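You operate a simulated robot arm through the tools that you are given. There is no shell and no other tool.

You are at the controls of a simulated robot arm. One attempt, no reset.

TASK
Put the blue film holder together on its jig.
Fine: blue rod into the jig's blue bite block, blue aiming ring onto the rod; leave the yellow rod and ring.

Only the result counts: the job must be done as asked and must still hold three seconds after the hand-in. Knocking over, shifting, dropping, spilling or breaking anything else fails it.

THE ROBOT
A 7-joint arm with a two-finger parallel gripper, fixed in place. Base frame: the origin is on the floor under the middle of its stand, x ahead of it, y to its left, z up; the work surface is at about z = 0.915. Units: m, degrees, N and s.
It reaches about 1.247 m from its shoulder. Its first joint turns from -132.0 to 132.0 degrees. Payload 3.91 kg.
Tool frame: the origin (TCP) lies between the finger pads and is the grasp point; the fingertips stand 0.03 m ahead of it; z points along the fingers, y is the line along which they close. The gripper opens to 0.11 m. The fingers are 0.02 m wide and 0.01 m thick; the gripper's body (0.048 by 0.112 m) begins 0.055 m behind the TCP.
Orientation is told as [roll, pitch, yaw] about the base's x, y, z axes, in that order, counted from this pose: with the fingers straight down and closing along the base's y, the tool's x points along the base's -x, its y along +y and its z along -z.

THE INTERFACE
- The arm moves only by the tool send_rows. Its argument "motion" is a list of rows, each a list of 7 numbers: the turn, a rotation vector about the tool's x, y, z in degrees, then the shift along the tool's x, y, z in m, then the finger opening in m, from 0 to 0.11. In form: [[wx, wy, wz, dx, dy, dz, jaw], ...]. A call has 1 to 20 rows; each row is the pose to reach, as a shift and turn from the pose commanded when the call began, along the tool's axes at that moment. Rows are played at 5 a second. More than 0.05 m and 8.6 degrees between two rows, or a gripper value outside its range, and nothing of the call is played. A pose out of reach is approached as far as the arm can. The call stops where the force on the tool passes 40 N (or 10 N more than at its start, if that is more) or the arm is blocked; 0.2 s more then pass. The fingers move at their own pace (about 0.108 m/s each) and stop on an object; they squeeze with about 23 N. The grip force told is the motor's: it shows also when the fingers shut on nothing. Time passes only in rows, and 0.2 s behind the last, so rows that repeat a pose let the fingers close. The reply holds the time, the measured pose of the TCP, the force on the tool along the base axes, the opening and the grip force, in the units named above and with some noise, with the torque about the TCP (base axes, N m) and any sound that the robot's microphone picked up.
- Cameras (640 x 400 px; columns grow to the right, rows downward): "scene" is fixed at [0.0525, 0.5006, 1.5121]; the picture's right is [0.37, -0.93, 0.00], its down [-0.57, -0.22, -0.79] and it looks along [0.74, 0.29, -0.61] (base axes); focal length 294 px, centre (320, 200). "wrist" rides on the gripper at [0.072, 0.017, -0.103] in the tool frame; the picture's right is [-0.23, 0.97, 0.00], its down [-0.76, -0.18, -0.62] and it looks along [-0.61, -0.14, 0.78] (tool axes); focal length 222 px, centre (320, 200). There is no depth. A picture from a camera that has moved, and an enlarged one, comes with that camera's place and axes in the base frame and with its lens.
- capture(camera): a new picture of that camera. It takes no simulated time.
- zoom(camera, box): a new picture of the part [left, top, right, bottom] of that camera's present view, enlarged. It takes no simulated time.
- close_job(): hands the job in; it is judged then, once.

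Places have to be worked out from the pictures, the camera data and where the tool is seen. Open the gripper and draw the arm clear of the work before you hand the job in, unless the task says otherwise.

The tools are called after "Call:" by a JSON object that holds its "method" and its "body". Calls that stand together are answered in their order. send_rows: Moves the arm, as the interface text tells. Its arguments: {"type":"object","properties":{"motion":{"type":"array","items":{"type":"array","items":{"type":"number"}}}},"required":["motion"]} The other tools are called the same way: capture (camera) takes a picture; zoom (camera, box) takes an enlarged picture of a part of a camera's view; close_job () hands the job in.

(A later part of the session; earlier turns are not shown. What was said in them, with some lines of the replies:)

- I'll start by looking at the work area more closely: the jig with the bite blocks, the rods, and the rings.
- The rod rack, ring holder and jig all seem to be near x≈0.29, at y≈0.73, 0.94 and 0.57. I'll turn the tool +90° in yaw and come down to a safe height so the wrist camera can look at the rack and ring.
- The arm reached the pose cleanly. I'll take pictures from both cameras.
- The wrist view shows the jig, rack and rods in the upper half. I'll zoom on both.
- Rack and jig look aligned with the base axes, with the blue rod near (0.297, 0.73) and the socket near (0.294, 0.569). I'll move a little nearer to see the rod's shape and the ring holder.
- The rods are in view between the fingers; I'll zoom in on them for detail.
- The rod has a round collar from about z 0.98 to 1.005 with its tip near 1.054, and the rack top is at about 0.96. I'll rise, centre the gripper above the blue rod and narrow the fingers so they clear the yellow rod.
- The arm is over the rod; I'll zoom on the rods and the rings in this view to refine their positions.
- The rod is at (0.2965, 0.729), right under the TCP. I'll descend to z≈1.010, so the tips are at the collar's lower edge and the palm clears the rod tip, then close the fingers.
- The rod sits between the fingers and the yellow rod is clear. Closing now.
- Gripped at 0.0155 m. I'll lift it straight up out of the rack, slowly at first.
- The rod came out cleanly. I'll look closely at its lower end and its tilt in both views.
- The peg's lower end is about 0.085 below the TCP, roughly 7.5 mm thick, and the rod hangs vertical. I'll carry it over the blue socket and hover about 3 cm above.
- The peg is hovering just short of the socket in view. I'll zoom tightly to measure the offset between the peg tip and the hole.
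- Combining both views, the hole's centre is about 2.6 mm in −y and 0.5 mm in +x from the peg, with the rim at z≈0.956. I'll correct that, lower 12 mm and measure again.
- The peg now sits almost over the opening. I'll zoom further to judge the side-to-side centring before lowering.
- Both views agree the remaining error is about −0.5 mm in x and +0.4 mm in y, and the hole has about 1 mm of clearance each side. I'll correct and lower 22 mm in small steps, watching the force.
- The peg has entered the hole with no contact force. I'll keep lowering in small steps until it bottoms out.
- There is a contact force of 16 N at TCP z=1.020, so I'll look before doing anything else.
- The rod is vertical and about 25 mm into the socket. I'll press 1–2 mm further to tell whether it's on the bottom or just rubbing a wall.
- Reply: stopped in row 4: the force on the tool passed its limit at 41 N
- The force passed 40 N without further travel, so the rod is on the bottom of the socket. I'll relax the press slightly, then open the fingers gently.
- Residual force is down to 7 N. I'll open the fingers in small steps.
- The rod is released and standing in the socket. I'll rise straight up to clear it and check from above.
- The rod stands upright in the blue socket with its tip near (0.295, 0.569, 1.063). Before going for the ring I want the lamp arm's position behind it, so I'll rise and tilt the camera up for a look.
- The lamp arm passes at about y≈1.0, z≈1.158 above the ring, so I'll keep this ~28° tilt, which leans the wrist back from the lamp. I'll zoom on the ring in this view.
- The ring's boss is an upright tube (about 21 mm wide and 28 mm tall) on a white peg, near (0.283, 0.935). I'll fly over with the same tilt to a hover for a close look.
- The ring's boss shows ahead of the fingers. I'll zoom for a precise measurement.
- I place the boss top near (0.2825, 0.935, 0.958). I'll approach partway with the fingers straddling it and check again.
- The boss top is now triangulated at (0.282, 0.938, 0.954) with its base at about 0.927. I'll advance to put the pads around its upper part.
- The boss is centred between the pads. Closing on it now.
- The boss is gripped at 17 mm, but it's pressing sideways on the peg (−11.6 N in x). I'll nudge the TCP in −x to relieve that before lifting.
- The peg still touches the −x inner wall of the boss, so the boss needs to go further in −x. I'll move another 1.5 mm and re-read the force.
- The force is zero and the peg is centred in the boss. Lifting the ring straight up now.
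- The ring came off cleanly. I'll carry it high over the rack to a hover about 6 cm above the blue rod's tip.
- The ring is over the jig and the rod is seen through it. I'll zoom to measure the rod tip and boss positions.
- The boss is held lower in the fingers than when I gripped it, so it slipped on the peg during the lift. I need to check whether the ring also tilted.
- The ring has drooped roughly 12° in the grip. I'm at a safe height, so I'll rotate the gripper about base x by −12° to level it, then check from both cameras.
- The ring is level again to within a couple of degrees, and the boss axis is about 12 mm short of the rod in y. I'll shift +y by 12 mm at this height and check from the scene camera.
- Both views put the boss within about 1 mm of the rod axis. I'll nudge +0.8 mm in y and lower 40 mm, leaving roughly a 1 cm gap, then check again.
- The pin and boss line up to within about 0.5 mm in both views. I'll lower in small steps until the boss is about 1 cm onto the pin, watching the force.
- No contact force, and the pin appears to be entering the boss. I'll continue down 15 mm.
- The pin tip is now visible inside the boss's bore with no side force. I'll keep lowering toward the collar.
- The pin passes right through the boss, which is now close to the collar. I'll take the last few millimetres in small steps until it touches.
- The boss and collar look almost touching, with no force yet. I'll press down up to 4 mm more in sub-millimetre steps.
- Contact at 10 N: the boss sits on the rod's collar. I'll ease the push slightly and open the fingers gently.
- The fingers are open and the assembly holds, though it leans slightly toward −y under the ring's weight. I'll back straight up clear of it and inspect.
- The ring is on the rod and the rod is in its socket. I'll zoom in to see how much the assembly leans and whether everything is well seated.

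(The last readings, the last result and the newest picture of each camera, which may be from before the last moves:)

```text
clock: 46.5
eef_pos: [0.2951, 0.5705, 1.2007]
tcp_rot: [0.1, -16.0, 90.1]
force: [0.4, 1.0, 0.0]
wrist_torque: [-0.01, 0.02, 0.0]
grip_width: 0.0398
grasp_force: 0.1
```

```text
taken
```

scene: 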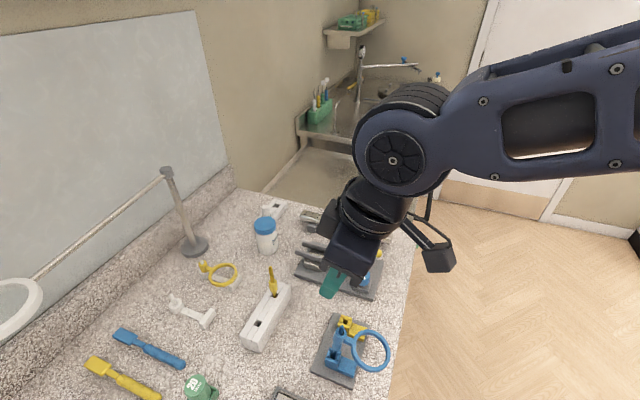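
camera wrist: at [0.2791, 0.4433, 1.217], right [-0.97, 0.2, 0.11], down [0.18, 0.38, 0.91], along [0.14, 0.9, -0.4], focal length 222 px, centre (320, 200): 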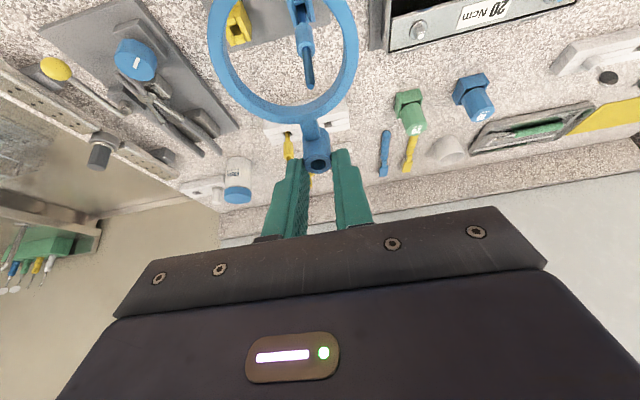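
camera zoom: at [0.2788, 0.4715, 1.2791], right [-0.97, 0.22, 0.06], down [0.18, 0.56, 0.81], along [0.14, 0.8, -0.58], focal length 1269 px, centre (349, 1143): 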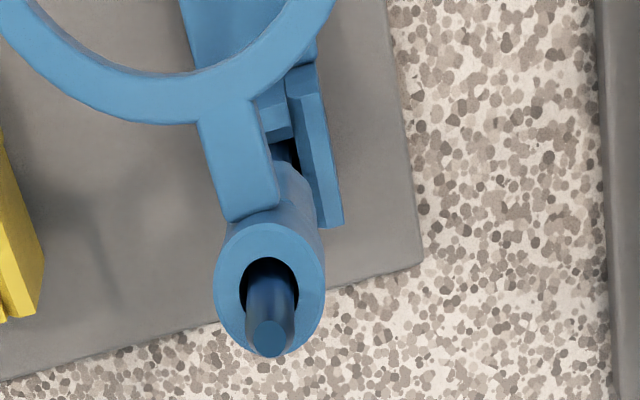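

The ring's boss sits on the collar with the pin through it, and the slight lean is just play in the socket. I'll draw the arm up and away, then check that nothing is drifting and that the holder and rack haven't moved.

Call:
{"method": "send_rows", "body": {"motion": [[0, 0, 0, -0.01, -0.01, -0.035, 0.06], [0, 0, 0, -0.02, -0.03, -0.07, 0.08], [0, 0, 0, -0.03, -0.06, -0.1, 0.1], [0, 0, 0, -0.04, -0.09, -0.12, 0.11], [0, 0, 0, -0.04, -0.12, -0.13, 0.11], [0, 0, 0, -0.04, -0.12, -0.13, 0.11], [0, 0, 0, -0.04, -0.12, -0.13, 0.11], [0, 0, 0, -0.04, -0.12, -0.13, 0.11], [0, 0, 0, -0.04, -0.12, -0.13, 0.11], [0, 0, 0, -0.04, -0.12, -0.13, 0.11]]}}

Call:
{"method": "zoom", "body": {"camera": "scene", "box": [310, 315, 380, 375]}}

Call:
{"method": "zoom", "body": {"camera": "scene", "box": [60, 240, 240, 400]}}

Call:
{"method": "zoom", "body": {"camera": "scene", "box": [220, 250, 400, 400]}}

Call:
{"method": "capture", "body": {"camera": "wrist"}}

```text
clock: 48.7
eef_pos: [0.4163, 0.572, 1.3385]
tcp_rot: [0.0, -16.2, 90.0]
force: [0.2, 0.2, 0.6]
wrist_torque: [-0.03, 0.03, 0.01]
grip_width: 0.1101
grasp_force: 0.0
```

```text
6.67 times, centred on (345, 345) of scene
camera zoom: at [0.0525, 0.5006, 1.5121], right [0.37, -0.93, 0.0], down [-0.57, -0.22, -0.79], along [0.74, 0.29, -0.61], focal length 1957 px, centre (153, -767)
```

zoom: 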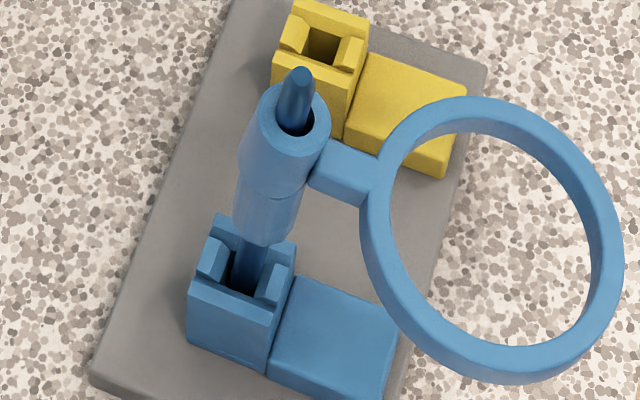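

```text
2.50 times, centred on (150, 320) of scene
camera zoom: at [0.0525, 0.5006, 1.5121], right [0.37, -0.93, 0.0], down [-0.57, -0.22, -0.79], along [0.74, 0.29, -0.61], focal length 734 px, centre (745, -100)
```

zoom: 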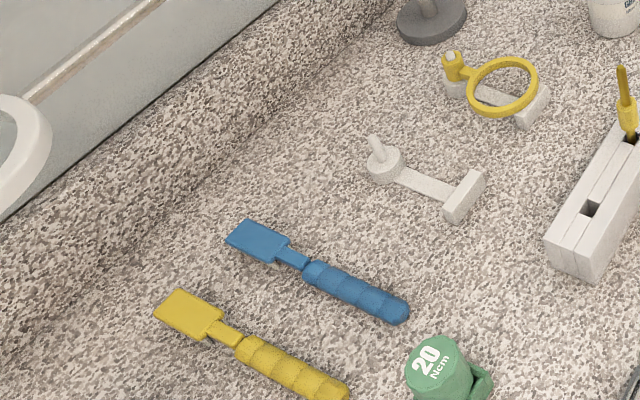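

```text
2.67 times, centred on (310, 325) of scene
camera zoom: at [0.0525, 0.5006, 1.5121], right [0.37, -0.93, 0.0], down [-0.57, -0.22, -0.79], along [0.74, 0.29, -0.61], focal length 783 px, centre (347, -133)
```

zoom: 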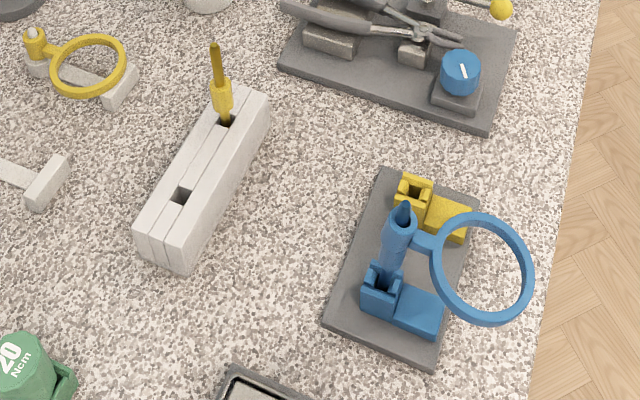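

```text
taken
camera wrist: at [0.3996, 0.473, 1.4162], right [-0.97, 0.22, 0.06], down [0.18, 0.56, 0.81], along [0.14, 0.8, -0.58], focal length 222 px, centre (320, 200)
```

wrist: 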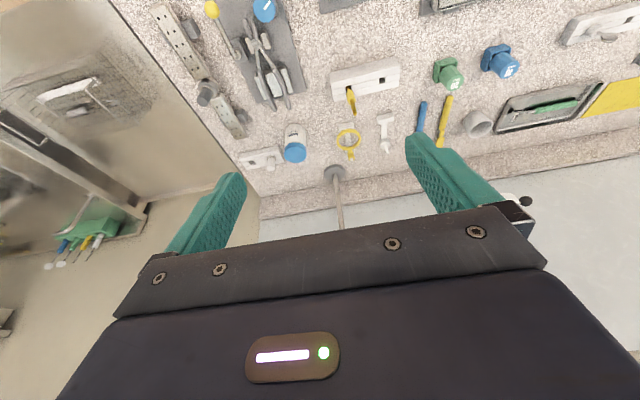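

Two seconds later the assembly hasn't moved. The rod is in the blue socket with the ring on its collar, the yellow parts, rack and holder are where they were, and the arm is clear with the gripper open. Handing in.

Call:
{"method": "close_job", "body": {}}

```text
The job is handed in.
```

The blue film holder is assembled on its jig, and I've handed the job in. I haven't seen a verdict on it.

- **Rod:** it sits at the bottom of the blue bite block's socket. I pressed until the force passed 40 N, and it went no further.
- **Ring:** it is on the rod, resting on the rod's collar, with the ring on the same side as the bite plate.
- **Lean:** after release the assembly leaned about 5° toward the bite plate, because the rod has some play in the socket. It didn't move between two pictures taken about 2 s apart before the hand-in.
- **Everything else:** the yellow rod and ring were not touched. The rack, the white ring holder and the other nearby items look unmoved in the before and after pictures.

While lifting the ring off its peg, it slipped and tilted in the grip. I levelled it before placing it, and nothing was dropped. The arm ended up clear of the work with the gripper open.
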